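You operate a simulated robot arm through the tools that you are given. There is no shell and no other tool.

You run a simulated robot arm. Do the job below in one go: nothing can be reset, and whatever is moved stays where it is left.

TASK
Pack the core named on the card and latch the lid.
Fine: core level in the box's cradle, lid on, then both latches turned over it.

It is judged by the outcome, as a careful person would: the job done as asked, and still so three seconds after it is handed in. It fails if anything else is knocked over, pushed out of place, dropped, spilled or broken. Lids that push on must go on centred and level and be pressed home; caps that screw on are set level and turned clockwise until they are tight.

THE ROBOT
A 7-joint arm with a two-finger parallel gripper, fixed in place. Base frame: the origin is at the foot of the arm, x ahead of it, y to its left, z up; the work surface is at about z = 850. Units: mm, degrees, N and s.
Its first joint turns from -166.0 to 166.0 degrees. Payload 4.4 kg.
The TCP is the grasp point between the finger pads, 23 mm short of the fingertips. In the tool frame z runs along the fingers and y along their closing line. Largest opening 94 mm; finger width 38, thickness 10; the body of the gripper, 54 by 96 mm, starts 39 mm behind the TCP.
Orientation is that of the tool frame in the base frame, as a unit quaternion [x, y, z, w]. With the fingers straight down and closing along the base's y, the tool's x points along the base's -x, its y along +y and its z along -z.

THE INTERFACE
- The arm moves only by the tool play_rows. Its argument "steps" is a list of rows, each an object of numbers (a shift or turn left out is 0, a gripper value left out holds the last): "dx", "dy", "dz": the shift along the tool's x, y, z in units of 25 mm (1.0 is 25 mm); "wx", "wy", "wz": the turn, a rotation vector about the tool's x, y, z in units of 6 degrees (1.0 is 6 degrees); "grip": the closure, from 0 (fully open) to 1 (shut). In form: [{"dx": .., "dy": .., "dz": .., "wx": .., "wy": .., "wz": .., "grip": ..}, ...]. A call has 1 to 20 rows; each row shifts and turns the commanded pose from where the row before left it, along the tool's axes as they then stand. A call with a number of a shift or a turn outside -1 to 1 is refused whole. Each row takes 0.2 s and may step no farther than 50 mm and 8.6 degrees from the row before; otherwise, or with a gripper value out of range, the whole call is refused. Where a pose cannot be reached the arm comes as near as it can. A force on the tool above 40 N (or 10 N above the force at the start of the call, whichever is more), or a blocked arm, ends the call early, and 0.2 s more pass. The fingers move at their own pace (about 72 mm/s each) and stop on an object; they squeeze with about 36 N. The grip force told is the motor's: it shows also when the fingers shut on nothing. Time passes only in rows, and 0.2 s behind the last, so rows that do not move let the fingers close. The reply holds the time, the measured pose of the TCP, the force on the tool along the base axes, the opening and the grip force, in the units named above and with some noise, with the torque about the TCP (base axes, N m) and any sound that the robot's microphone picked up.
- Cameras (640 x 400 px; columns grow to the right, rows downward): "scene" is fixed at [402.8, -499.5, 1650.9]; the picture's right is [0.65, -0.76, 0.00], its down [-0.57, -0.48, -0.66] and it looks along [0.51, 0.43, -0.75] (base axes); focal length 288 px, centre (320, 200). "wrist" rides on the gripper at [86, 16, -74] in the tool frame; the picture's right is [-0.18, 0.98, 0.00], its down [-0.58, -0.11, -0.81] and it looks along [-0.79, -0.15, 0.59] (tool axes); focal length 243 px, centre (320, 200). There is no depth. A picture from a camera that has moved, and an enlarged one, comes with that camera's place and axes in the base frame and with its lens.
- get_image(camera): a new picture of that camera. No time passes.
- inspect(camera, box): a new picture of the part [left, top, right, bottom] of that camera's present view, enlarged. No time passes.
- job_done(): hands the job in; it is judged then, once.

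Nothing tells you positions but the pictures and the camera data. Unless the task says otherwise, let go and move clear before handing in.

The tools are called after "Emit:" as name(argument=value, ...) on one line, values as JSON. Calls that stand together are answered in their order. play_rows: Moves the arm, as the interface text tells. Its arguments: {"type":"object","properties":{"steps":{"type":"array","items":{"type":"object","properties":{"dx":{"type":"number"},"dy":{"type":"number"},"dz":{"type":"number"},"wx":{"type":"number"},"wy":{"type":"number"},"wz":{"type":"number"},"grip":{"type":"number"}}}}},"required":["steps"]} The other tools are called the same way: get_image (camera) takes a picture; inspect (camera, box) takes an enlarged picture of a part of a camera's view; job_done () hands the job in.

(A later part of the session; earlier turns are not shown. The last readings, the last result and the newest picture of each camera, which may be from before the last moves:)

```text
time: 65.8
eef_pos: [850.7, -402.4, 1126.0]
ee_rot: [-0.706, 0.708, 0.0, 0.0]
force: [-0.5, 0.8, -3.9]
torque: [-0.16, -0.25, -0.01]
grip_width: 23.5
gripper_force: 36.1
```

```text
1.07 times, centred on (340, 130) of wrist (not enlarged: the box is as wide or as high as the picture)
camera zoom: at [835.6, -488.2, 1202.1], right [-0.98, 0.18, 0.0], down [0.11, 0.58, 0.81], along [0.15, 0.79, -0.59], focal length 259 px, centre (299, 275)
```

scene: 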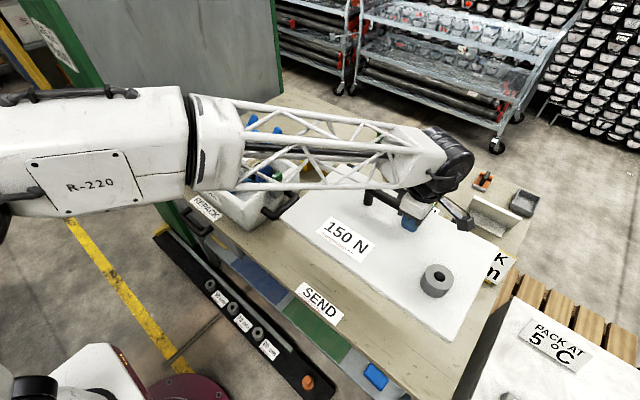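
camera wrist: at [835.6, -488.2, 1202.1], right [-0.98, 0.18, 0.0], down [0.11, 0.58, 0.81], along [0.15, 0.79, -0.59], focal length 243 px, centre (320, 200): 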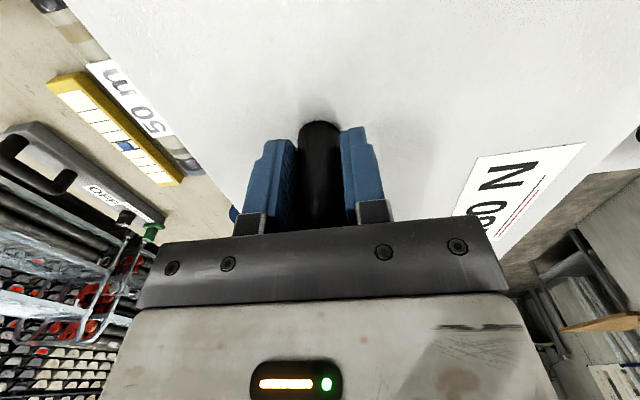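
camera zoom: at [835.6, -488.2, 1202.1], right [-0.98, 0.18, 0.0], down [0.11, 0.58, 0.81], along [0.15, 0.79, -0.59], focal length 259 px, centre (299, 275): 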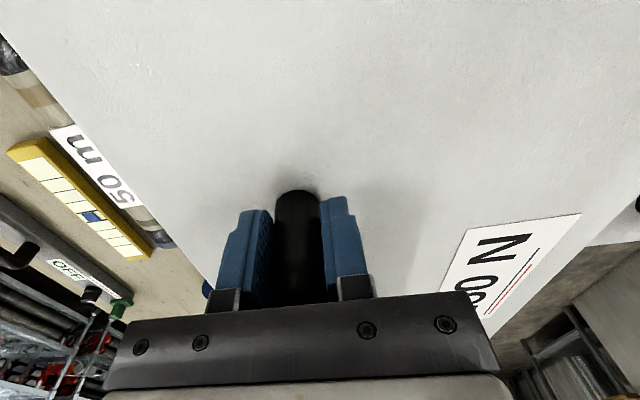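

The lid hangs nearly level (about 1° low on its −x side) with no slipping. I'm adding a small tilt correction and carrying it across in +y at this height, above the latch knobs.

Emit:
play_rows(steps=[{"wx": -0.15, "dz": -0.2}, {"dx": -0.3, "dz": -0.2}, {"dx": -0.6}, {"dx": -0.9}, {"dx": -0.9}, {"dx": -0.9}, {"dx": -0.9}, {"dx": -0.9}, {"dx": -0.9}, {"dx": -0.9}, {"dx": -0.9}, {"dx": -0.9}, {"dx": -0.6}, {"dx": -0.3}, {}])

Emit:
get_image(camera="scene")

Emit:
get_image(camera="wrist")

```text
time: 69.0
eef_pos: [851.3, -155.3, 1136.8]
ee_rot: [-0.707, 0.707, 0.005, -0.006]
force: [-0.9, 0.8, -4.8]
torque: [-0.14, -0.24, 0.01]
grip_width: 23.3
gripper_force: 36.3
```

```text
taken
```

scene: 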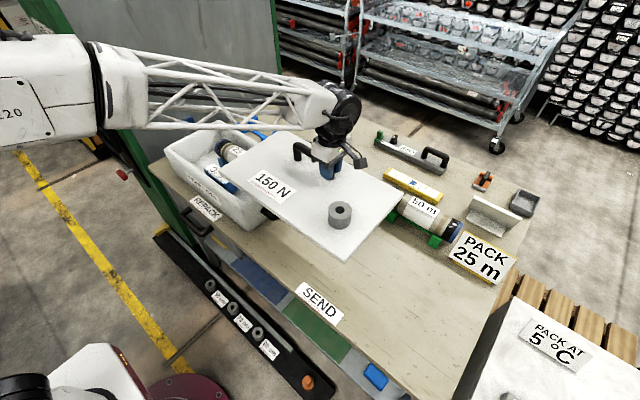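

```text
taken
camera wrist: at [837.4, -241.1, 1212.9], right [-0.98, 0.18, 0.02], down [0.12, 0.58, 0.8], along [0.14, 0.79, -0.59], focal length 243 px, centre (320, 200)
```

wrist: 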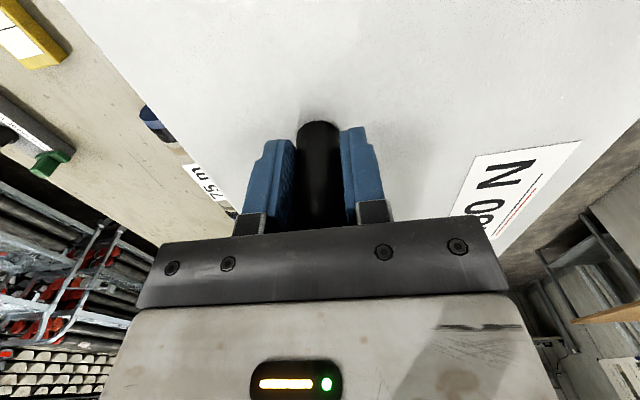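

Emit:
inspect(camera="scene", box=[200, 110, 420, 280])

```text
2.35 times, centred on (310, 195) of scene
camera zoom: at [402.8, -499.5, 1650.9], right [0.65, -0.76, 0.0], down [-0.57, -0.48, -0.66], along [0.51, 0.43, -0.75], focal length 676 px, centre (344, 212)
```

zoom: 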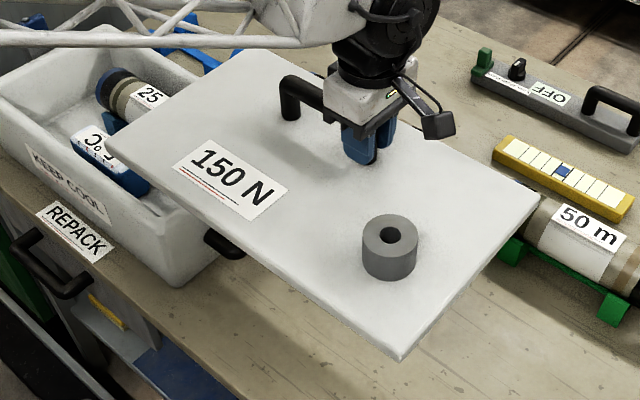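

Emit:
play_rows(steps=[{"dx": -0.4}, {"dx": -0.7}, {"dx": -0.9, "dy": -0.02}, {"dx": -0.9, "dy": -0.02}, {"dx": -0.9, "dy": -0.02}, {"dx": -0.9, "dy": -0.02}, {"dx": -0.9, "dy": -0.02}, {"dx": -0.9, "dy": -0.02}, {"dx": -0.9, "dy": -0.02}, {"dx": -0.9, "dy": -0.02}, {"dx": -0.9, "dy": -0.02}, {"dx": -0.9, "dy": -0.02}, {"dx": -0.9, "dy": -0.02}, {"dx": -0.9, "dy": -0.02}, {"dx": -0.9}, {"dx": -0.9}, {"dx": -0.7}, {"dx": -0.5}, {"dx": -0.3}, {}])

Emit:
get_image(camera="scene")

Emit:
get_image(camera="wrist")

Emit:
inspect(camera="scene", box=[130, 60, 330, 240])

```text
time: 73.2
eef_pos: [856.3, 225.9, 1139.0]
ee_rot: [0.707, -0.707, -0.005, 0.006]
force: [-0.4, -0.9, -4.6]
torque: [-0.15, -0.24, 0.03]
grip_width: 23.2
gripper_force: 36.5
```

```text
taken
```

scene: 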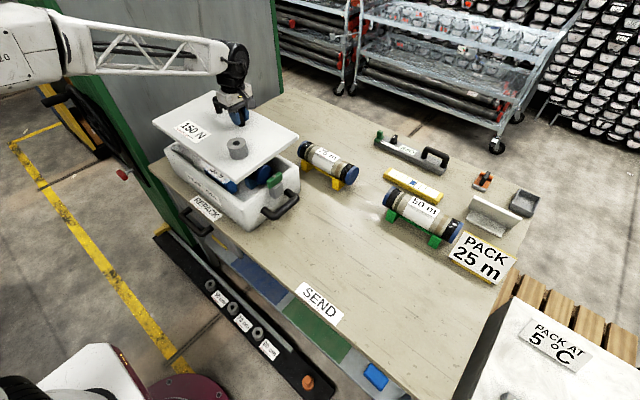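

```text
taken
camera wrist: at [843.0, 139.6, 1213.1], right [-0.98, 0.18, 0.02], down [0.12, 0.58, 0.8], along [0.14, 0.79, -0.59], focal length 243 px, centre (320, 200)
```

wrist: 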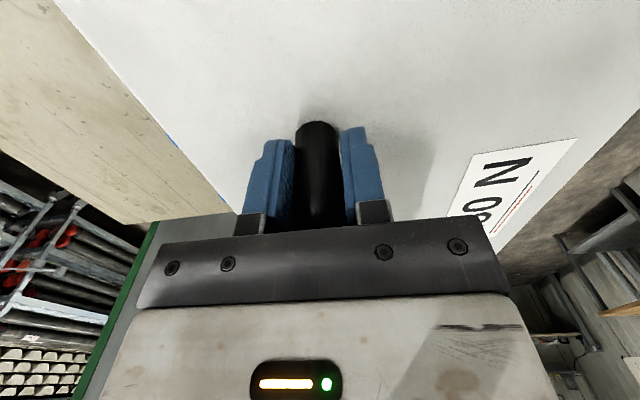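

```text
2.22 times, centred on (230, 150) of scene
camera zoom: at [402.8, -499.5, 1650.9], right [0.65, -0.76, 0.0], down [-0.57, -0.48, -0.66], along [0.51, 0.43, -0.75], focal length 639 px, centre (520, 311)
```

zoom: 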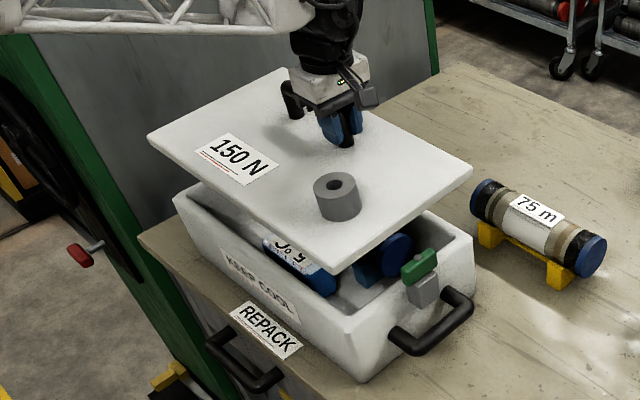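

The lid is above the box but is slowly creeping in the grip, now about 2° low at −x. I'll correct the tilt and lower promptly, with an alignment check just above latch height.

Emit:
play_rows(steps=[{"wx": -0.37, "dz": 0.4, "dx": -0.06}, {"dz": 0.6, "dx": -0.06}, {"dz": 0.5}])

Emit:
get_image(camera="wrist")

Emit:
inspect(camera="scene", box=[150, 90, 310, 240])

```text
time: 74.0
eef_pos: [854.3, 228.0, 1099.2]
ee_rot: [0.707, -0.706, -0.019, 0.019]
force: [-0.4, 0.0, -3.7]
torque: [-0.18, -0.22, 0.02]
grip_width: 23.5
gripper_force: 35.7
```

```text
taken
camera wrist: at [844.1, 141.9, 1175.1], right [-0.98, 0.18, 0.05], down [0.15, 0.58, 0.8], along [0.12, 0.79, -0.6], focal length 243 px, centre (320, 200)
```

wrist: 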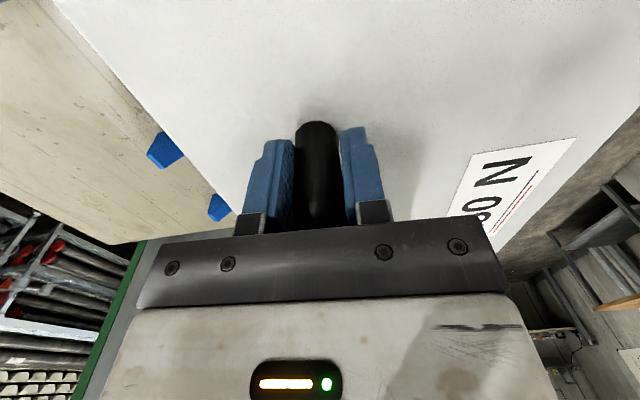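

```text
2.67 times, centred on (230, 165) of scene
camera zoom: at [402.8, -499.5, 1650.9], right [0.65, -0.76, 0.0], down [-0.57, -0.48, -0.66], along [0.51, 0.43, -0.75], focal length 767 px, centre (560, 293)
```

zoom: 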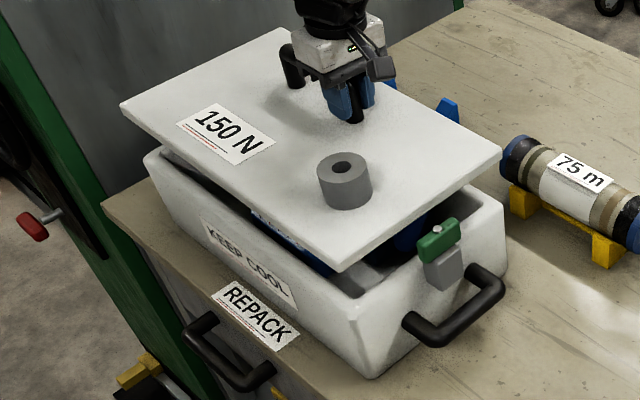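

Emit:
inspect(camera="scene", box=[225, 140, 305, 220])

Emit:
inspect(camera="scene", box=[155, 90, 235, 170])

```text
5.00 times, centred on (265, 180) of scene
camera zoom: at [402.8, -499.5, 1650.9], right [0.65, -0.76, 0.0], down [-0.57, -0.48, -0.66], along [0.51, 0.43, -0.75], focal length 1438 px, centre (595, 300)
```

zoom: 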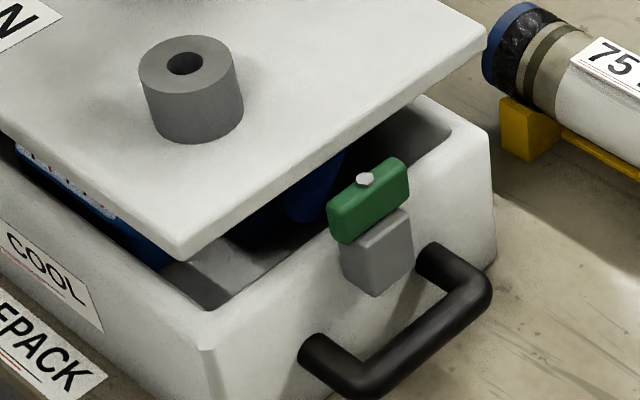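

```text
5.00 times, centred on (195, 130) of scene
camera zoom: at [402.8, -499.5, 1650.9], right [0.65, -0.76, 0.0], down [-0.57, -0.48, -0.66], along [0.51, 0.43, -0.75], focal length 1438 px, centre (945, 550)
```

zoom: 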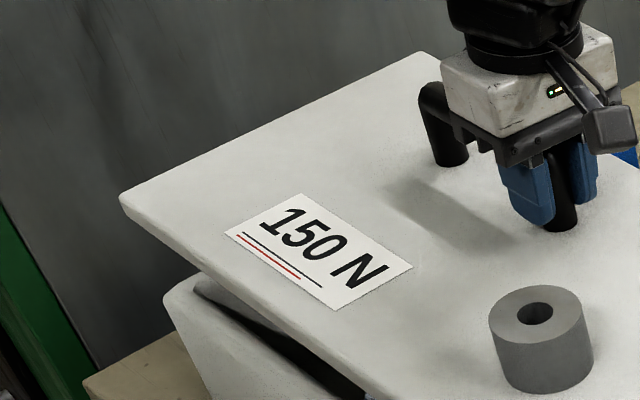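

The lid and rim line up within a couple of mm in the scene view, with about 15 mm to the knobs. Lowering to just above the rim.

Emit:
play_rows(steps=[{"dz": 0.59, "dy": -0.03}, {"dz": 0.59, "dy": -0.03}, {"dz": 0.59, "dy": -0.03}, {"dz": 0.45, "dy": -0.025}])

Emit:
inspect(camera="scene", box=[150, 90, 310, 240])

Emit:
inspect(camera="scene", box=[225, 140, 305, 220])

Emit:
inspect(camera="scene", box=[155, 90, 235, 170])

Emit:
get_image(camera="wrist")

```text
time: 75.0
eef_pos: [856.0, 228.2, 1044.9]
ee_rot: [-0.707, 0.707, 0.019, -0.019]
force: [0.2, 0.6, -4.1]
torque: [-0.18, -0.21, 0.01]
grip_width: 23.5
gripper_force: 35.7
```

```text
2.67 times, centred on (230, 165) of scene
camera zoom: at [402.8, -499.5, 1650.9], right [0.65, -0.76, 0.0], down [-0.57, -0.48, -0.66], along [0.51, 0.43, -0.75], focal length 767 px, centre (560, 293)
```

zoom: 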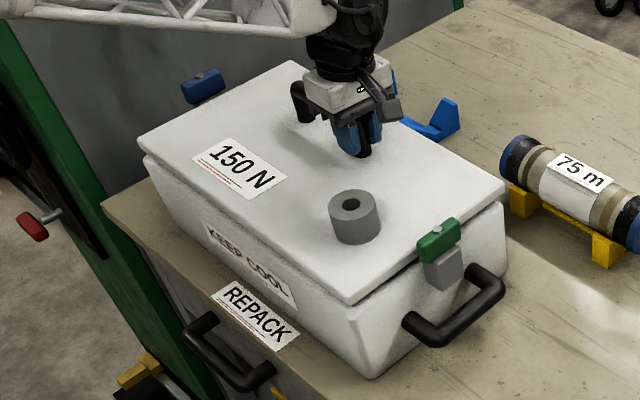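

```text
5.00 times, centred on (265, 180) of scene
camera zoom: at [402.8, -499.5, 1650.9], right [0.65, -0.76, 0.0], down [-0.57, -0.48, -0.66], along [0.51, 0.43, -0.75], focal length 1438 px, centre (595, 300)
```

zoom: 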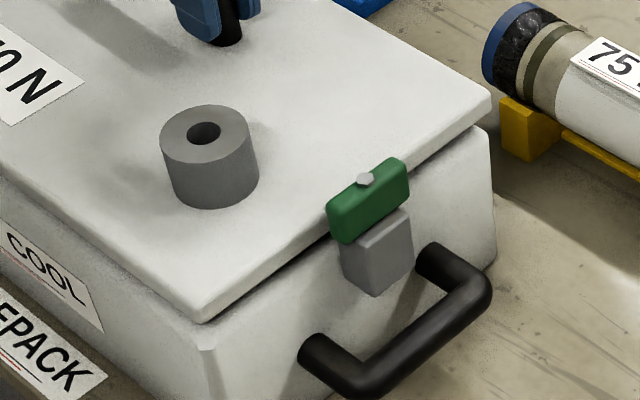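

```text
5.00 times, centred on (195, 130) of scene
camera zoom: at [402.8, -499.5, 1650.9], right [0.65, -0.76, 0.0], down [-0.57, -0.48, -0.66], along [0.51, 0.43, -0.75], focal length 1438 px, centre (945, 550)
```

zoom: 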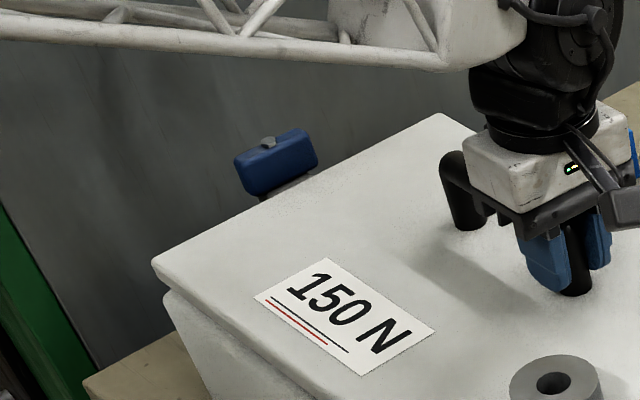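

```text
taken
camera wrist: at [843.7, 141.7, 1120.4], right [-0.98, 0.18, 0.05], down [0.15, 0.58, 0.8], along [0.12, 0.79, -0.6], focal length 243 px, centre (320, 200)
```

wrist: 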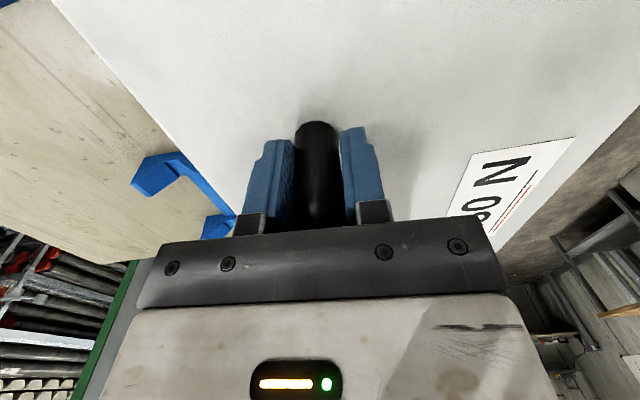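

The lid is level and registered over the box about 13 mm above the rim. I'm lowering in small steps until it touches.

Emit:
play_rows(steps=[{"dz": 0.16, "dy": -0.008}, {"dz": 0.12, "dy": -0.006}, {"dz": 0.08, "dy": -0.004}, {}])

Emit:
play_rows(steps=[{"dz": 0.06}, {}])

Emit:
play_rows(steps=[{"dz": 0.06}, {}])

```text
time: 76.0
eef_pos: [853.9, 229.5, 1036.6]
ee_rot: [-0.707, 0.707, 0.019, -0.019]
force: [0.5, -1.1, -0.2]
torque: [0.92, 0.01, -0.06]
grip_width: 23.5
gripper_force: 35.7
```

```text
time: 76.6
eef_pos: [854.3, 228.4, 1034.6]
ee_rot: [0.707, -0.707, -0.019, 0.019]
force: [3.1, -3.5, 17.1]
torque: [-0.03, 0.04, -0.01]
grip_width: 23.5
gripper_force: 35.4
```

```text
time: 77.2
eef_pos: [855.1, 228.0, 1034.2]
ee_rot: [0.707, -0.707, -0.019, 0.018]
force: [2.1, 1.9, 32.5]
torque: [0.32, 0.02, -0.03]
grip_width: 23.8
gripper_force: 36.3
```

The lid is seated (32 N with almost no torque, so the contact is even). I'm easing the pressure, releasing the handle and rising to inspect.

Emit:
play_rows(steps=[{"dz": -0.06}, {}, {"grip": 0.6}, {"grip": 0.3}, {"grip": 0.0}, {}])

Emit:
inspect(camera="scene", box=[150, 90, 310, 240])

Emit:
get_image(camera="wrist")

```text
time: 78.6
eef_pos: [854.1, 228.4, 1033.1]
ee_rot: [0.707, -0.707, -0.02, 0.019]
force: [0.3, 0.2, -0.2]
torque: [0.01, 0.01, 0.0]
grip_width: 94.0
gripper_force: 0.1
```

```text
2.67 times, centred on (230, 165) of scene
camera zoom: at [402.8, -499.5, 1650.9], right [0.65, -0.76, 0.0], down [-0.57, -0.48, -0.66], along [0.51, 0.43, -0.75], focal length 767 px, centre (560, 293)
```

zoom: 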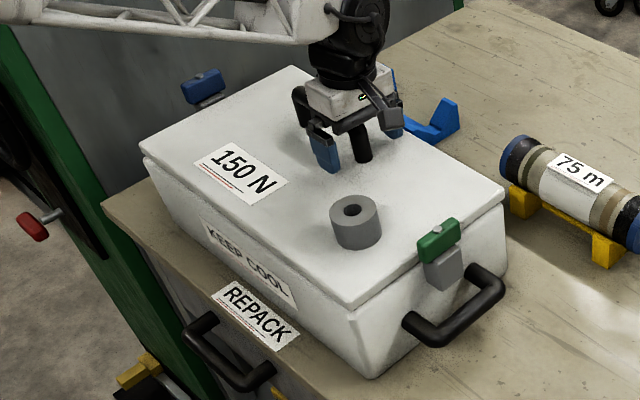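

```text
taken
camera wrist: at [843.9, 142.1, 1109.5], right [-0.98, 0.18, 0.05], down [0.15, 0.58, 0.8], along [0.12, 0.79, -0.6], focal length 243 px, centre (320, 200)
```

wrist: 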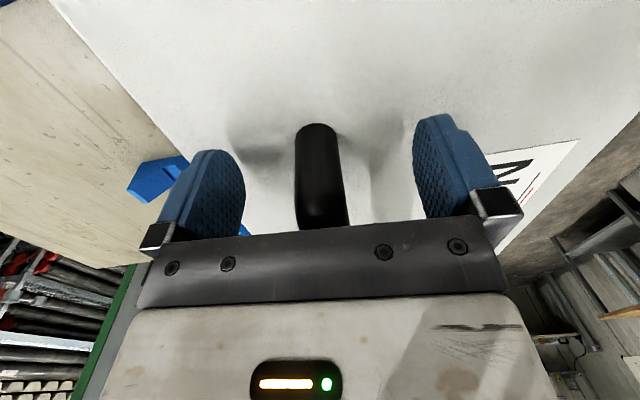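

Emit:
play_rows(steps=[{"dz": -0.4}, {"dz": -0.8}, {"dz": -0.9}, {"dz": -0.9}, {"dz": -0.9}, {"dz": -0.9}, {"dz": -0.9, "wx": 0.52}, {}])

Emit:
get_image(camera="scene")

Emit:
inspect(camera="scene", box=[225, 140, 305, 220])

Emit:
inspect(camera="scene", box=[155, 90, 235, 170])

```text
time: 80.4
eef_pos: [861.9, 228.3, 1175.7]
ee_rot: [-0.707, 0.707, -0.001, 0.001]
force: [0.2, 0.2, 0.4]
torque: [0.01, 0.0, 0.0]
grip_width: 94.1
gripper_force: 0.1
```

```text
taken
```

scene: 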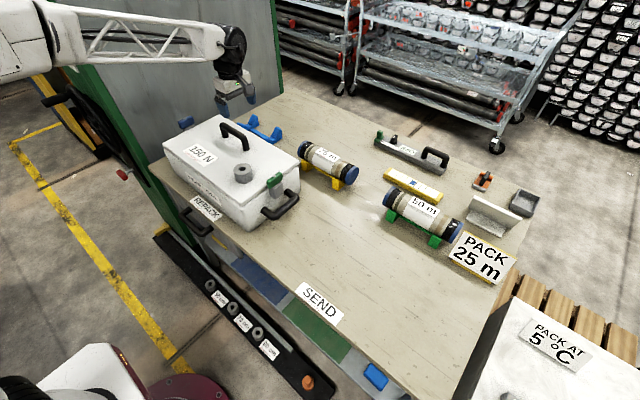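

```text
5.00 times, centred on (265, 180) of scene
camera zoom: at [402.8, -499.5, 1650.9], right [0.65, -0.76, 0.0], down [-0.57, -0.48, -0.66], along [0.51, 0.43, -0.75], focal length 1438 px, centre (595, 300)
```

zoom: 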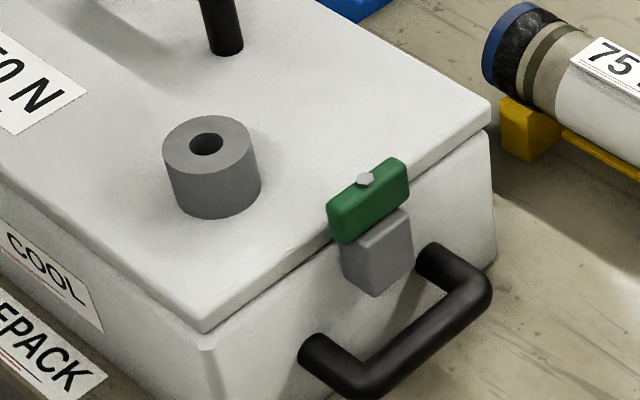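

```text
5.00 times, centred on (195, 130) of scene
camera zoom: at [402.8, -499.5, 1650.9], right [0.65, -0.76, 0.0], down [-0.57, -0.48, -0.66], along [0.51, 0.43, -0.75], focal length 1438 px, centre (945, 550)
```

zoom: 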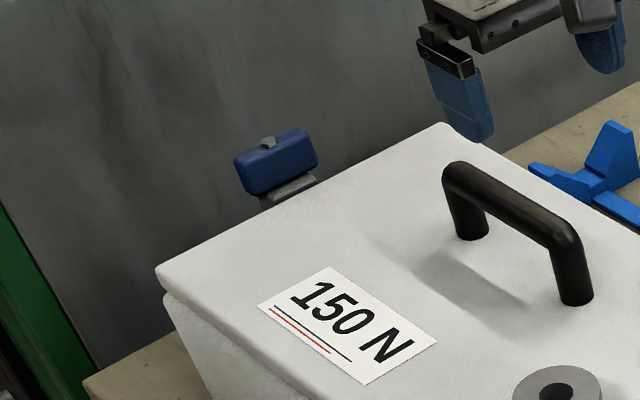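

The lid sits flush on the rim, and both latches still stand open with their long sides along x. I'm turning the gripper to close along y and moving above the green latch (pivot about x 802, y 24).

Emit:
play_rows(steps=[{"wz": 1}, {"wz": 1}, {"wz": 1}, {"wz": 1}, {"wz": 1}, {"wz": 1}, {"wz": 1}, {"wz": 1}, {"wz": 1}, {"wz": 1}, {"wz": 1}, {"wz": 1}, {"wz": 1}, {"wz": 1}, {"wz": 1}])

Emit:
play_rows(steps=[{"dx": 0.24, "dy": -0.8}, {"dx": 0.24, "dy": -0.82}, {"dx": 0.24, "dy": -0.82}, {"dx": 0.24, "dy": -0.82}, {"dx": 0.24, "dy": -0.82}, {"dx": 0.24, "dy": -0.82}, {"dx": 0.24, "dy": -0.82}, {"dx": 0.24, "dy": -0.82}, {"dx": 0.24, "dy": -0.82}, {"dx": 0.24, "dy": -0.82}, {}])

Emit:
get_image(camera="wrist")

Emit:
inspect(camera="wrist", box=[240, 0, 440, 130])

```text
time: 83.6
eef_pos: [861.4, 227.3, 1175.7]
ee_rot: [0.001, 1.0, 0.0, 0.0]
force: [0.5, -0.6, 0.5]
torque: [-0.01, 0.01, 0.0]
grip_width: 94.2
gripper_force: 0.1
```

```text
time: 86.0
eef_pos: [802.0, 23.6, 1174.4]
ee_rot: [0.001, 1.0, 0.001, 0.0]
force: [-0.2, 0.6, 0.0]
torque: [-0.03, 0.01, 0.01]
grip_width: 94.2
gripper_force: 0.0
```

```text
taken
camera wrist: at [716.6, 40.0, 1249.9], right [0.18, 0.98, 0.0], down [0.58, -0.11, 0.81], along [0.79, -0.15, -0.59], focal length 243 px, centre (320, 200)
```

wrist: 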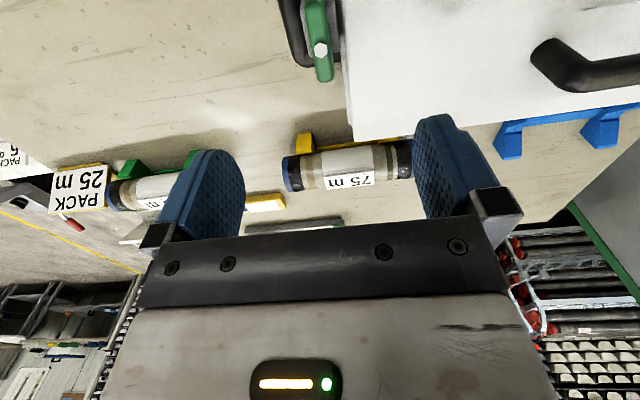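

```text
3.08 times, centred on (340, 65) of wrist
camera zoom: at [716.6, 40.0, 1249.9], right [0.18, 0.98, 0.0], down [0.58, -0.11, 0.81], along [0.79, -0.15, -0.59], focal length 746 px, centre (258, 615)
```

zoom: 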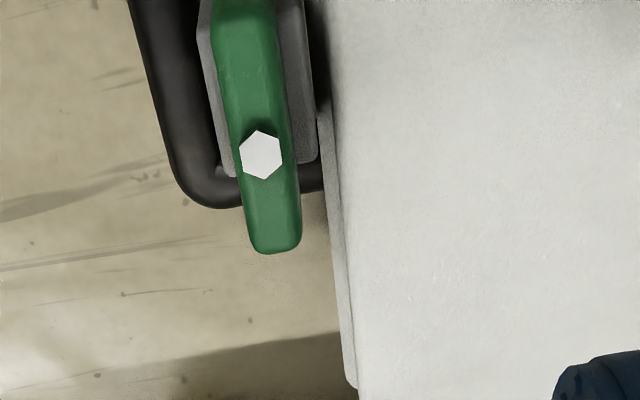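

The green knob's pivot is confirmed at (802, 25), and turned it will overlap the lid edge by about 10 mm. I'm descending to straddle the knob with the tips staying above the lid.

Emit:
play_rows(steps=[{"dz": 0.7, "dy": 0.02}, {"dz": 0.9, "dy": 0.02}, {"dz": 0.9}, {"dz": 0.9}, {"dz": 0.8}, {}])

Emit:
get_image(camera="wrist")

Emit:
inspect(camera="scene", box=[225, 130, 315, 220])

```text
time: 87.4
eef_pos: [802.4, 26.0, 1069.0]
ee_rot: [-0.001, 1.0, -0.001, 0.0]
force: [0.9, 1.0, -0.2]
torque: [-0.01, -0.02, -0.02]
grip_width: 93.8
gripper_force: 0.0
```

```text
taken
camera wrist: at [717.4, 42.5, 1145.2], right [0.18, 0.98, 0.0], down [0.58, -0.11, 0.81], along [0.79, -0.15, -0.59], focal length 243 px, centre (320, 200)
```

wrist: 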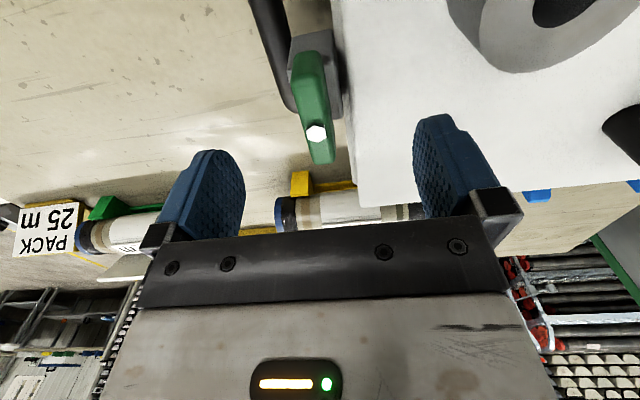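

```text
4.44 times, centred on (270, 175) of scene
camera zoom: at [402.8, -499.5, 1650.9], right [0.65, -0.76, 0.0], down [-0.57, -0.48, -0.66], along [0.51, 0.43, -0.75], focal length 1278 px, centre (542, 311)
```

zoom: 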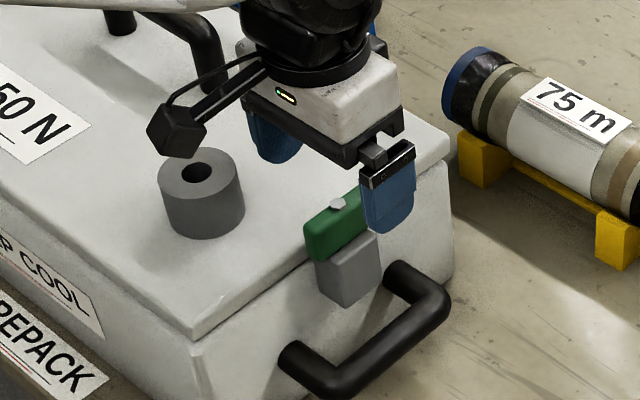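

Emit:
play_rows(steps=[{"dz": 0.5, "dy": -0.03}, {"dz": 0.5, "dy": -0.03}, {"dz": 0.4}, {"dz": 0.3}, {}])

Emit:
get_image(camera="wrist")

Emit:
inspect(camera="scene", box=[235, 140, 305, 210])

```text
time: 88.6
eef_pos: [801.8, 23.7, 1027.9]
ee_rot: [0.0, 1.0, 0.0, 0.0]
force: [-0.6, 0.1, 0.3]
torque: [0.03, 0.0, -0.03]
grip_width: 94.0
gripper_force: 0.1
```

```text
taken
camera wrist: at [716.8, 40.3, 1103.2], right [0.18, 0.98, 0.0], down [0.58, -0.11, 0.81], along [0.79, -0.15, -0.59], focal length 243 px, centre (320, 200)
```

wrist: 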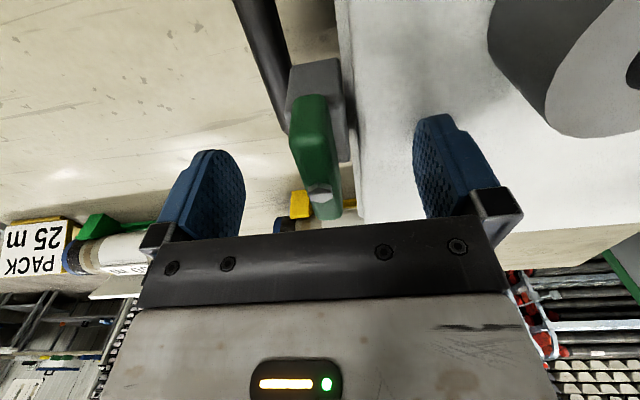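

```text
5.71 times, centred on (270, 175) of scene
camera zoom: at [402.8, -499.5, 1650.9], right [0.65, -0.76, 0.0], down [-0.57, -0.48, -0.66], along [0.51, 0.43, -0.75], focal length 1643 px, centre (606, 343)
```

zoom: 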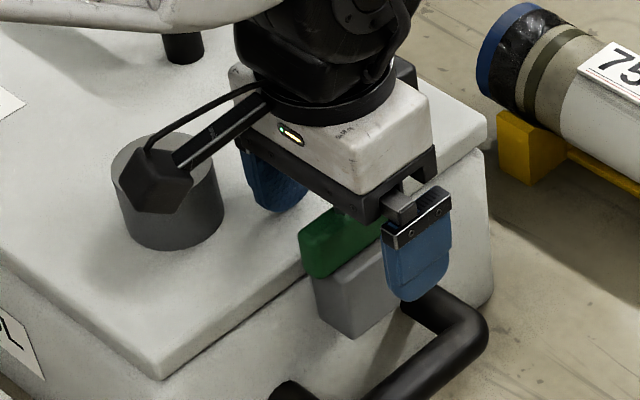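

Tips at z≈1005 could touch the fixed post, so I'll raise about 7 mm to grip only the knob, then close.

Emit:
play_rows(steps=[{"dz": -0.27, "dy": 0.02}, {}, {"grip": 0.5}, {"grip": 0.7}, {"grip": 0.8}, {"grip": 1.0}, {}])

Emit:
get_image(camera="wrist")

Emit:
inspect(camera="scene", box=[235, 140, 305, 210])

```text
time: 90.2
eef_pos: [802.3, 24.9, 1035.2]
ee_rot: [0.0, 1.0, 0.0, 0.0]
force: [0.8, -3.7, -0.5]
torque: [-0.02, 0.02, 0.04]
grip_width: 15.6
gripper_force: 35.8
```

```text
taken
camera wrist: at [717.2, 40.9, 1110.4], right [0.18, 0.98, 0.0], down [0.58, -0.11, 0.81], along [0.79, -0.15, -0.59], focal length 243 px, centre (320, 200)
```

wrist: 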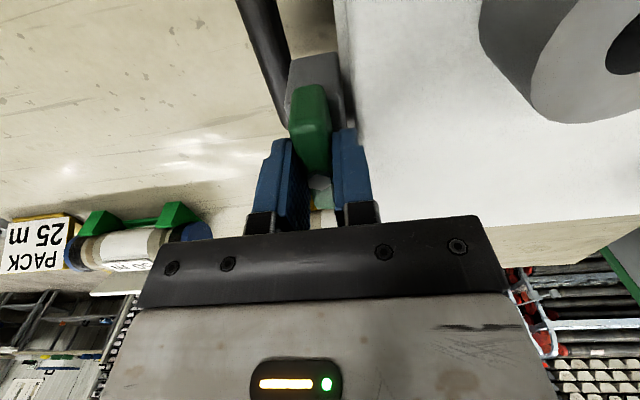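

```text
5.71 times, centred on (270, 175) of scene
camera zoom: at [402.8, -499.5, 1650.9], right [0.65, -0.76, 0.0], down [-0.57, -0.48, -0.66], along [0.51, 0.43, -0.75], focal length 1643 px, centre (606, 343)
```

zoom: 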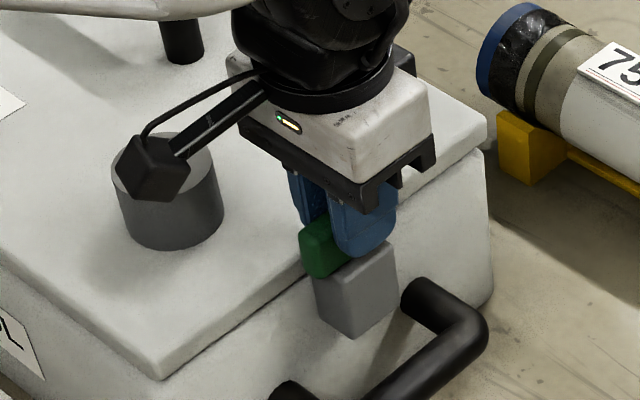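

The knob is gripped on its pivot. I'm turning a small amount first to feel the resistance.

Emit:
play_rows(steps=[{"wz": -0.5}, {"wz": -0.5}, {"wz": -0.5}, {"wz": -0.5}, {}])

Emit:
inspect(camera="scene", box=[235, 140, 305, 210])

```text
time: 91.4
eef_pos: [802.3, 25.0, 1033.9]
ee_rot: [-0.104, 0.995, 0.0, 0.001]
force: [-1.3, 8.7, 1.0]
torque: [0.18, -0.61, -0.04]
grip_width: 15.7
gripper_force: 35.8
```

```text
5.71 times, centred on (270, 175) of scene
camera zoom: at [402.8, -499.5, 1650.9], right [0.65, -0.76, 0.0], down [-0.57, -0.48, -0.66], along [0.51, 0.43, -0.75], focal length 1643 px, centre (606, 343)
```

zoom: 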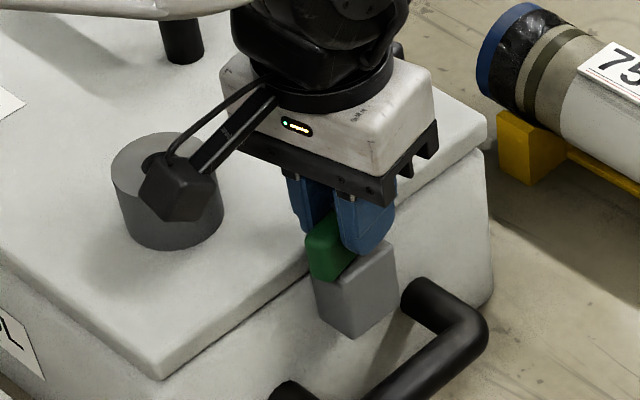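

Emit:
play_rows(steps=[{"dy": 0.04}, {"wz": -0.8}, {"wz": -0.8}, {"wz": -0.8}, {}])

```text
time: 92.6
eef_pos: [801.8, 24.4, 1034.3]
ee_rot: [-0.229, 0.973, 0.0, 0.0]
force: [7.4, 1.7, 0.9]
torque: [-0.12, 0.24, 0.02]
grip_width: 15.8
gripper_force: 35.9
```

Emit:
play_rows(steps=[{"dx": -0.025, "dy": -0.012}, {"wz": -0.9}, {"wz": -0.9}, {"wz": -0.9}, {}])

Emit:
play_rows(steps=[{"wz": -0.9}, {"wz": -0.9}, {"wz": -0.9}, {}])

Emit:
inspect(camera="scene", box=[235, 140, 305, 210])

```text
time: 93.8
eef_pos: [801.6, 25.7, 1035.2]
ee_rot: [-0.363, 0.932, 0.001, 0.0]
force: [-6.2, 15.3, 4.0]
torque: [-0.35, 0.7, -0.04]
grip_width: 16.0
gripper_force: 36.2
```

```text
time: 94.8
eef_pos: [802.1, 25.1, 1034.7]
ee_rot: [-0.491, 0.871, 0.0, -0.001]
force: [-4.7, 11.9, 0.1]
torque: [0.59, -0.24, -0.02]
grip_width: 15.7
gripper_force: 35.9
```

```text
5.71 times, centred on (270, 175) of scene
camera zoom: at [402.8, -499.5, 1650.9], right [0.65, -0.76, 0.0], down [-0.57, -0.48, -0.66], along [0.51, 0.43, -0.75], focal length 1643 px, centre (606, 343)
```

zoom: 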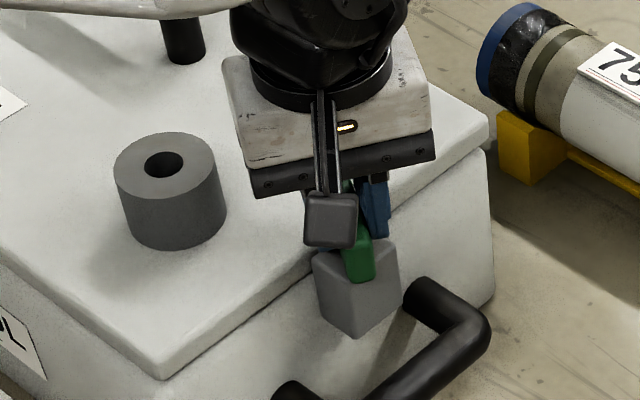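

Emit:
play_rows(steps=[{"dx": -0.03, "dy": 0.016}, {"wz": -0.9}, {"wz": -0.9}, {"wz": -0.9}, {}])

Emit:
play_rows(steps=[{"wz": -0.8}, {"wz": -0.8}, {"wz": -0.8}, {}])

Emit:
inspect(camera="scene", box=[235, 140, 305, 210])

```text
time: 96.0
eef_pos: [802.2, 26.5, 1034.6]
ee_rot: [-0.609, 0.793, 0.0, 0.0]
force: [-9.6, -3.5, 0.3]
torque: [-0.94, 0.37, -0.02]
grip_width: 15.8
gripper_force: 35.9
```

```text
time: 97.0
eef_pos: [803.0, 25.5, 1034.8]
ee_rot: [-0.703, 0.711, 0.0, 0.001]
force: [-5.1, -3.6, -1.2]
torque: [-0.07, 0.1, -0.02]
grip_width: 15.4
gripper_force: 36.0
```

```text
5.71 times, centred on (270, 175) of scene
camera zoom: at [402.8, -499.5, 1650.9], right [0.65, -0.76, 0.0], down [-0.57, -0.48, -0.66], along [0.51, 0.43, -0.75], focal length 1643 px, centre (606, 343)
```

zoom: 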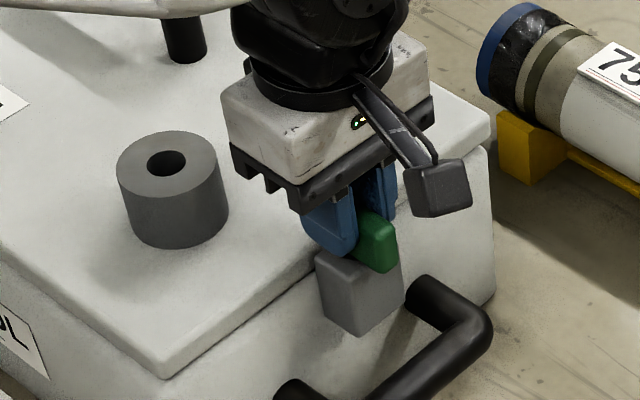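

Emit:
inspect(camera="scene", box=[225, 140, 305, 220])

Emit:
inspect(camera="scene", box=[155, 90, 235, 170])

Emit:
get_image(camera="wrist")

```text
5.00 times, centred on (265, 180) of scene
camera zoom: at [402.8, -499.5, 1650.9], right [0.65, -0.76, 0.0], down [-0.57, -0.48, -0.66], along [0.51, 0.43, -0.75], focal length 1438 px, centre (595, 300)
```

zoom: 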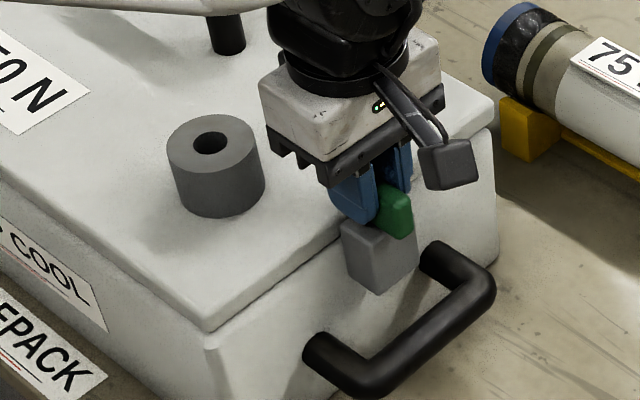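

```text
5.00 times, centred on (195, 130) of scene
camera zoom: at [402.8, -499.5, 1650.9], right [0.65, -0.76, 0.0], down [-0.57, -0.48, -0.66], along [0.51, 0.43, -0.75], focal length 1438 px, centre (945, 550)
```

zoom: 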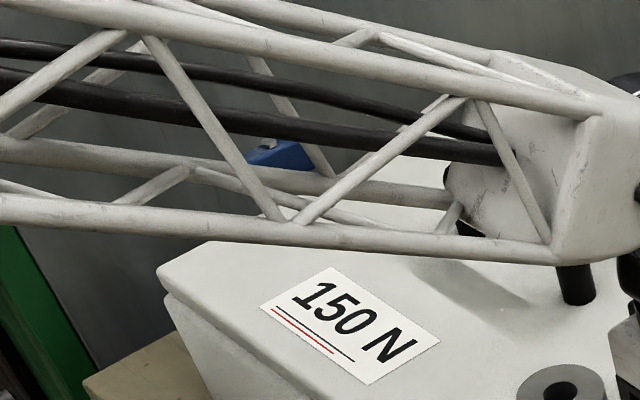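

```text
taken
camera wrist: at [787.5, -60.3, 1110.4], right [-0.98, 0.19, 0.0], down [0.12, 0.58, 0.81], along [0.16, 0.79, -0.59], focal length 243 px, centre (320, 200)
```

wrist: 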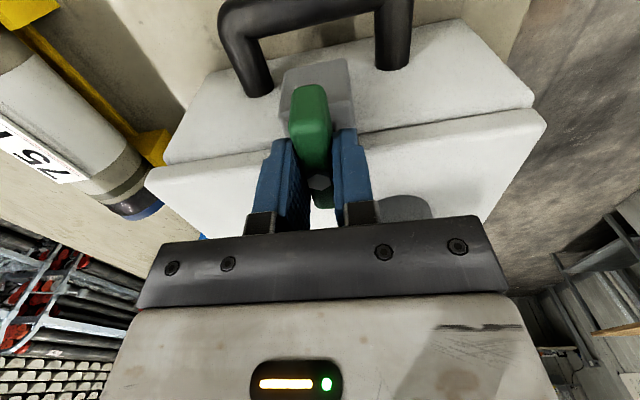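

The green latch is turned 90° over the lid. The box shifted a couple of mm with it, which is negligible. I'm releasing the knob and rising to check.

Emit:
play_rows(steps=[{"grip": 0.7}, {"grip": 0.4}, {"grip": 0.2}, {}, {"dz": -0.4}, {"dz": -0.9}, {"dz": -0.9}, {"dz": -0.9}, {"dz": -0.9}, {"dz": -0.9}])

Emit:
get_image(camera="wrist")

Emit:
inspect(camera="scene", box=[225, 140, 305, 220])

```text
time: 99.2
eef_pos: [802.5, 25.8, 1158.1]
ee_rot: [-0.703, 0.711, 0.001, 0.0]
force: [-0.6, 0.4, 0.2]
torque: [0.02, 0.02, 0.02]
grip_width: 74.9
gripper_force: 0.0
```

```text
taken
camera wrist: at [786.5, -60.4, 1232.9], right [-0.98, 0.19, 0.0], down [0.12, 0.58, 0.81], along [0.16, 0.79, -0.59], focal length 243 px, centre (320, 200)
```

wrist: 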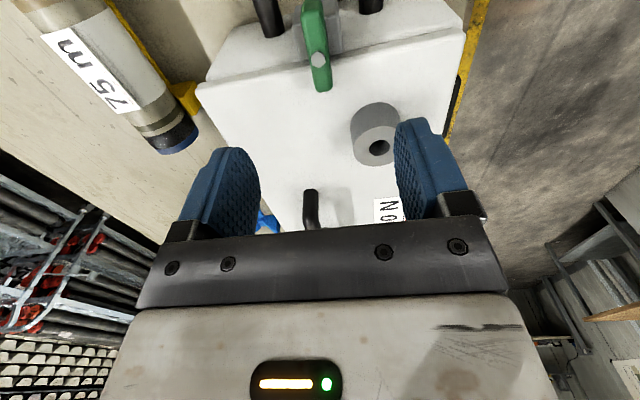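

```text
5.00 times, centred on (265, 180) of scene
camera zoom: at [402.8, -499.5, 1650.9], right [0.65, -0.76, 0.0], down [-0.57, -0.48, -0.66], along [0.51, 0.43, -0.75], focal length 1438 px, centre (595, 300)
```

zoom: 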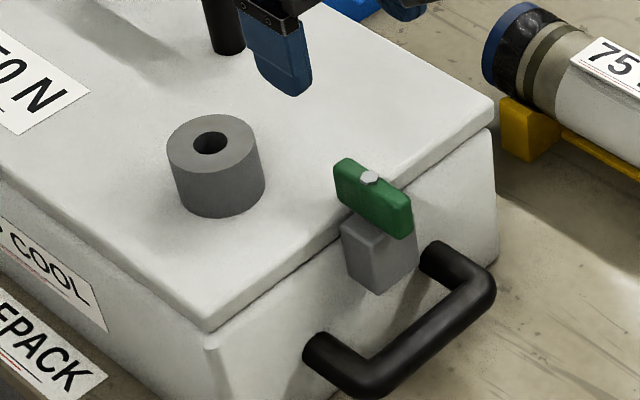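

The green latch is clearly over the lid. Next is the blue latch at the far end: I'm re-orienting to close along y and moving there at height.

Emit:
play_rows(steps=[{"wz": 0.993}, {"wz": 0.993}, {"wz": 0.993}, {"wz": 0.993}, {"wz": 0.993}, {"wz": 0.993}, {"wz": 0.993}, {"wz": 0.993}, {"wz": 0.993}, {"wz": 0.993}, {"wz": 0.993}, {"wz": 0.993}, {"wz": 0.993}, {"wz": 0.993}, {"wz": 0.993, "grip": 0}])

Emit:
play_rows(steps=[{"dy": 0.6}, {"dy": 0.95}, {"dy": 0.98}, {"dy": 0.98}, {"dy": 0.98}, {"dy": 0.98}, {"dy": 0.98}, {"dy": 0.98}, {"dy": 0.98}, {"dy": 0.98}, {"dy": 0.98}, {"dy": 0.98}, {"dy": 0.98}, {"dy": 0.98}, {"dy": 0.98}, {"dy": 0.98}, {"dy": 0.98}, {"dy": 0.98}, {"dy": 0.8}, {"dy": 0.5}])

Emit:
get_image(camera="wrist")

Emit:
inspect(camera="wrist", box=[220, 0, 420, 130])

Emit:
get_image(camera="scene")

```text
time: 102.4
eef_pos: [803.3, 26.2, 1158.9]
ee_rot: [0.001, 1.0, 0.0, -0.001]
force: [-0.3, -0.5, 1.1]
torque: [-0.02, 0.02, 0.0]
grip_width: 94.1
gripper_force: 0.0
```

```text
time: 106.6
eef_pos: [803.2, 488.8, 1156.9]
ee_rot: [0.0, 1.0, -0.001, 0.001]
force: [-0.3, 0.2, 0.1]
torque: [0.0, -0.02, 0.01]
grip_width: 94.1
gripper_force: 0.1
```

```text
taken
camera wrist: at [717.4, 504.8, 1232.6], right [0.18, 0.98, 0.0], down [0.58, -0.11, 0.81], along [0.79, -0.15, -0.59], focal length 243 px, centre (320, 200)
```

wrist: 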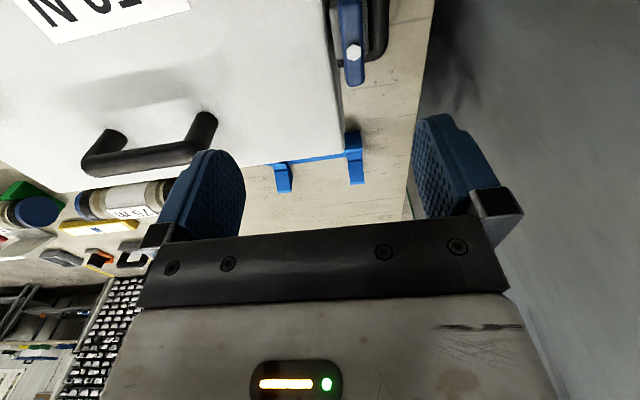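

```text
3.08 times, centred on (320, 65) of wrist
camera zoom: at [717.4, 504.8, 1232.6], right [0.18, 0.98, 0.0], down [0.58, -0.11, 0.81], along [0.79, -0.15, -0.59], focal length 746 px, centre (320, 615)
```

zoom: 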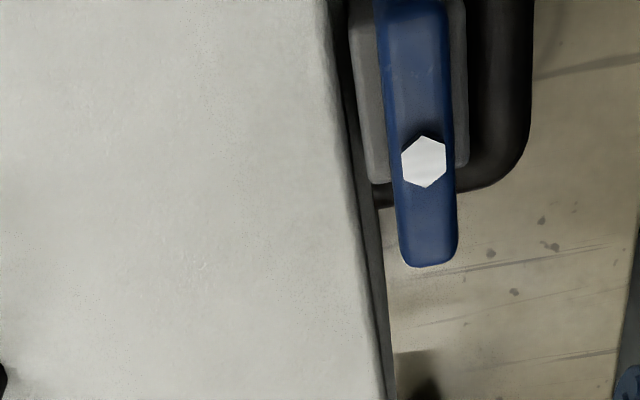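

```text
taken
```

scene: 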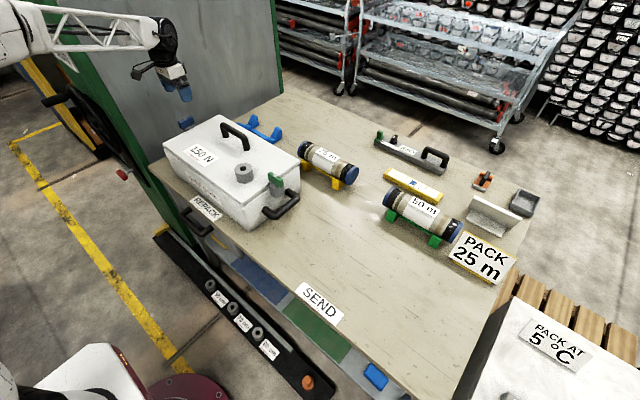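

The blue knob's pivot is at about (802, 514.5), and the lid edge at y≈496 gives a similar overlap. I'm aligning and descending to just above it.

Emit:
play_rows(steps=[{"dy": 0.52, "dx": 0.03}, {"dy": 0.5, "dx": 0.02}, {"dz": 0.7}, {"dz": 0.9}, {"dz": 0.9}, {"dz": 0.8}, {}])

Emit:
get_image(camera="wrist")

Emit:
inspect(camera="scene", box=[145, 80, 225, 160])

```text
time: 108.2
eef_pos: [799.6, 515.9, 1076.2]
ee_rot: [0.0, 1.0, 0.0, 0.0]
force: [0.4, 0.2, 0.5]
torque: [0.01, 0.02, 0.03]
grip_width: 94.2
gripper_force: 0.1
```

```text
taken
camera wrist: at [715.5, 531.6, 1150.6], right [0.18, 0.98, 0.0], down [0.58, -0.11, 0.81], along [0.79, -0.15, -0.59], focal length 243 px, centre (320, 200)
```

wrist: 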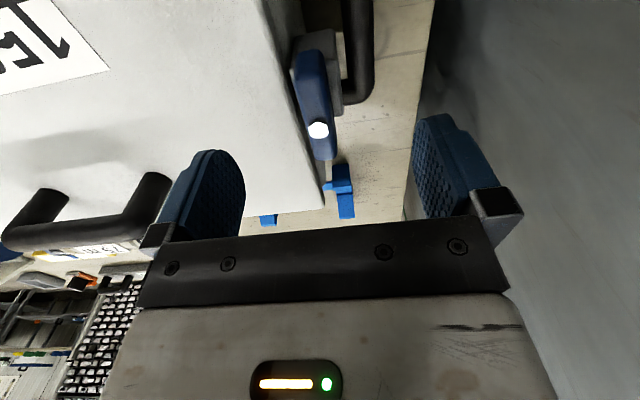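

```text
5.00 times, centred on (185, 120) of scene
camera zoom: at [402.8, -499.5, 1650.9], right [0.65, -0.76, 0.0], down [-0.57, -0.48, -0.66], along [0.51, 0.43, -0.75], focal length 1438 px, centre (995, 600)
```

zoom: 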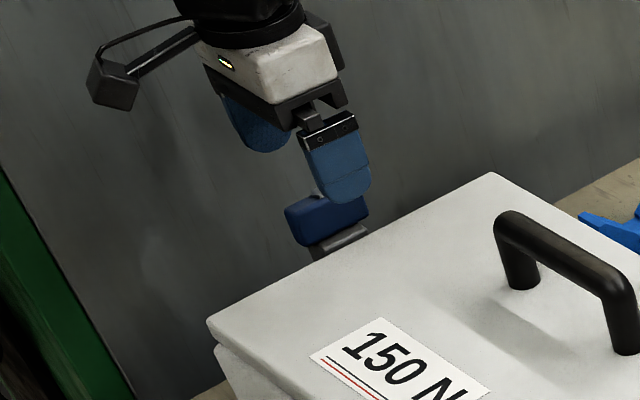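

Emit:
play_rows(steps=[{"dz": 0.5, "dx": -0.03, "dy": -0.03}, {"dz": 0.5}, {"dz": 0.4}, {"dz": 0.24}, {}])

Emit:
get_image(camera="wrist")

Emit:
inspect(camera="scene", box=[145, 80, 225, 160])

```text
time: 109.4
eef_pos: [802.8, 513.3, 1032.8]
ee_rot: [0.0, 1.0, 0.0, 0.0]
force: [-0.7, -0.5, 0.3]
torque: [-0.01, -0.01, 0.0]
grip_width: 93.9
gripper_force: 0.0
```

```text
taken
camera wrist: at [717.3, 530.6, 1108.9], right [0.18, 0.98, 0.0], down [0.58, -0.11, 0.81], along [0.79, -0.15, -0.59], focal length 243 px, centre (320, 200)
```

wrist: 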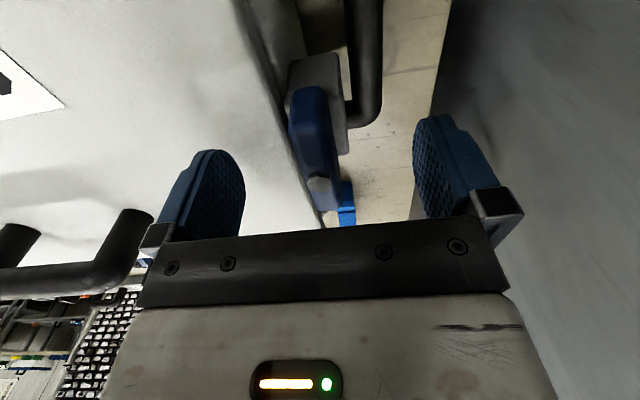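

```text
5.00 times, centred on (185, 120) of scene
camera zoom: at [402.8, -499.5, 1650.9], right [0.65, -0.76, 0.0], down [-0.57, -0.48, -0.66], along [0.51, 0.43, -0.75], focal length 1438 px, centre (995, 600)
```

zoom: 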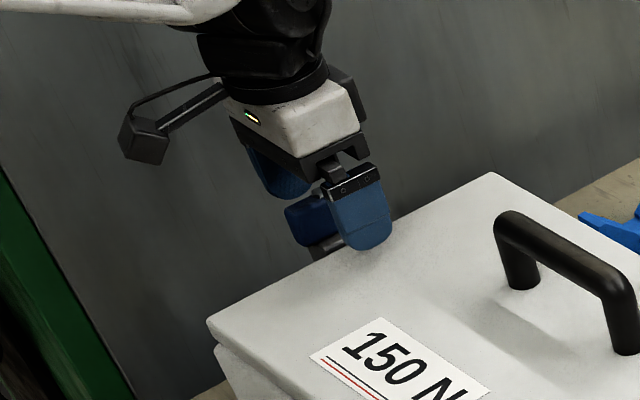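

Emit:
play_rows(steps=[{"dz": -0.06}, {"grip": 0.5}, {"grip": 0.7}, {"grip": 0.8}, {"grip": 1.0}, {}])

Emit:
play_rows(steps=[{"wz": -0.5}, {"wz": -0.6}, {"wz": -0.6}, {}])

Emit:
inspect(camera="scene", box=[145, 80, 225, 160])

```text
time: 110.8
eef_pos: [802.1, 514.2, 1036.0]
ee_rot: [0.001, 1.0, 0.0, 0.0]
force: [3.0, 11.5, -0.2]
torque: [0.14, -0.49, 0.34]
grip_width: 15.5
gripper_force: 35.7
```

```text
time: 111.8
eef_pos: [803.0, 515.1, 1034.3]
ee_rot: [-0.089, 0.996, 0.0, 0.0]
force: [-2.1, 14.6, 0.1]
torque: [0.15, 0.27, 0.02]
grip_width: 15.9
gripper_force: 35.7
```

```text
5.00 times, centred on (185, 120) of scene
camera zoom: at [402.8, -499.5, 1650.9], right [0.65, -0.76, 0.0], down [-0.57, -0.48, -0.66], along [0.51, 0.43, -0.75], focal length 1438 px, centre (995, 600)
```

zoom: 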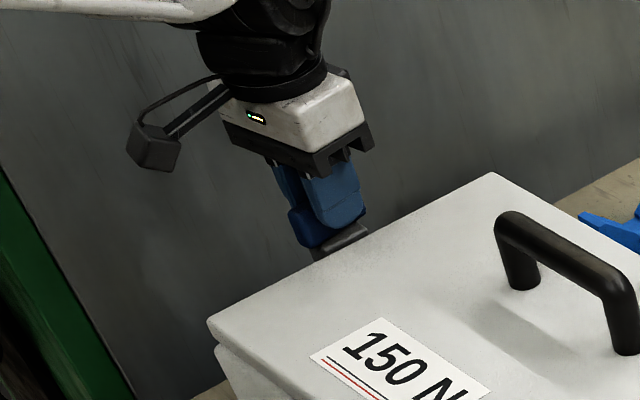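

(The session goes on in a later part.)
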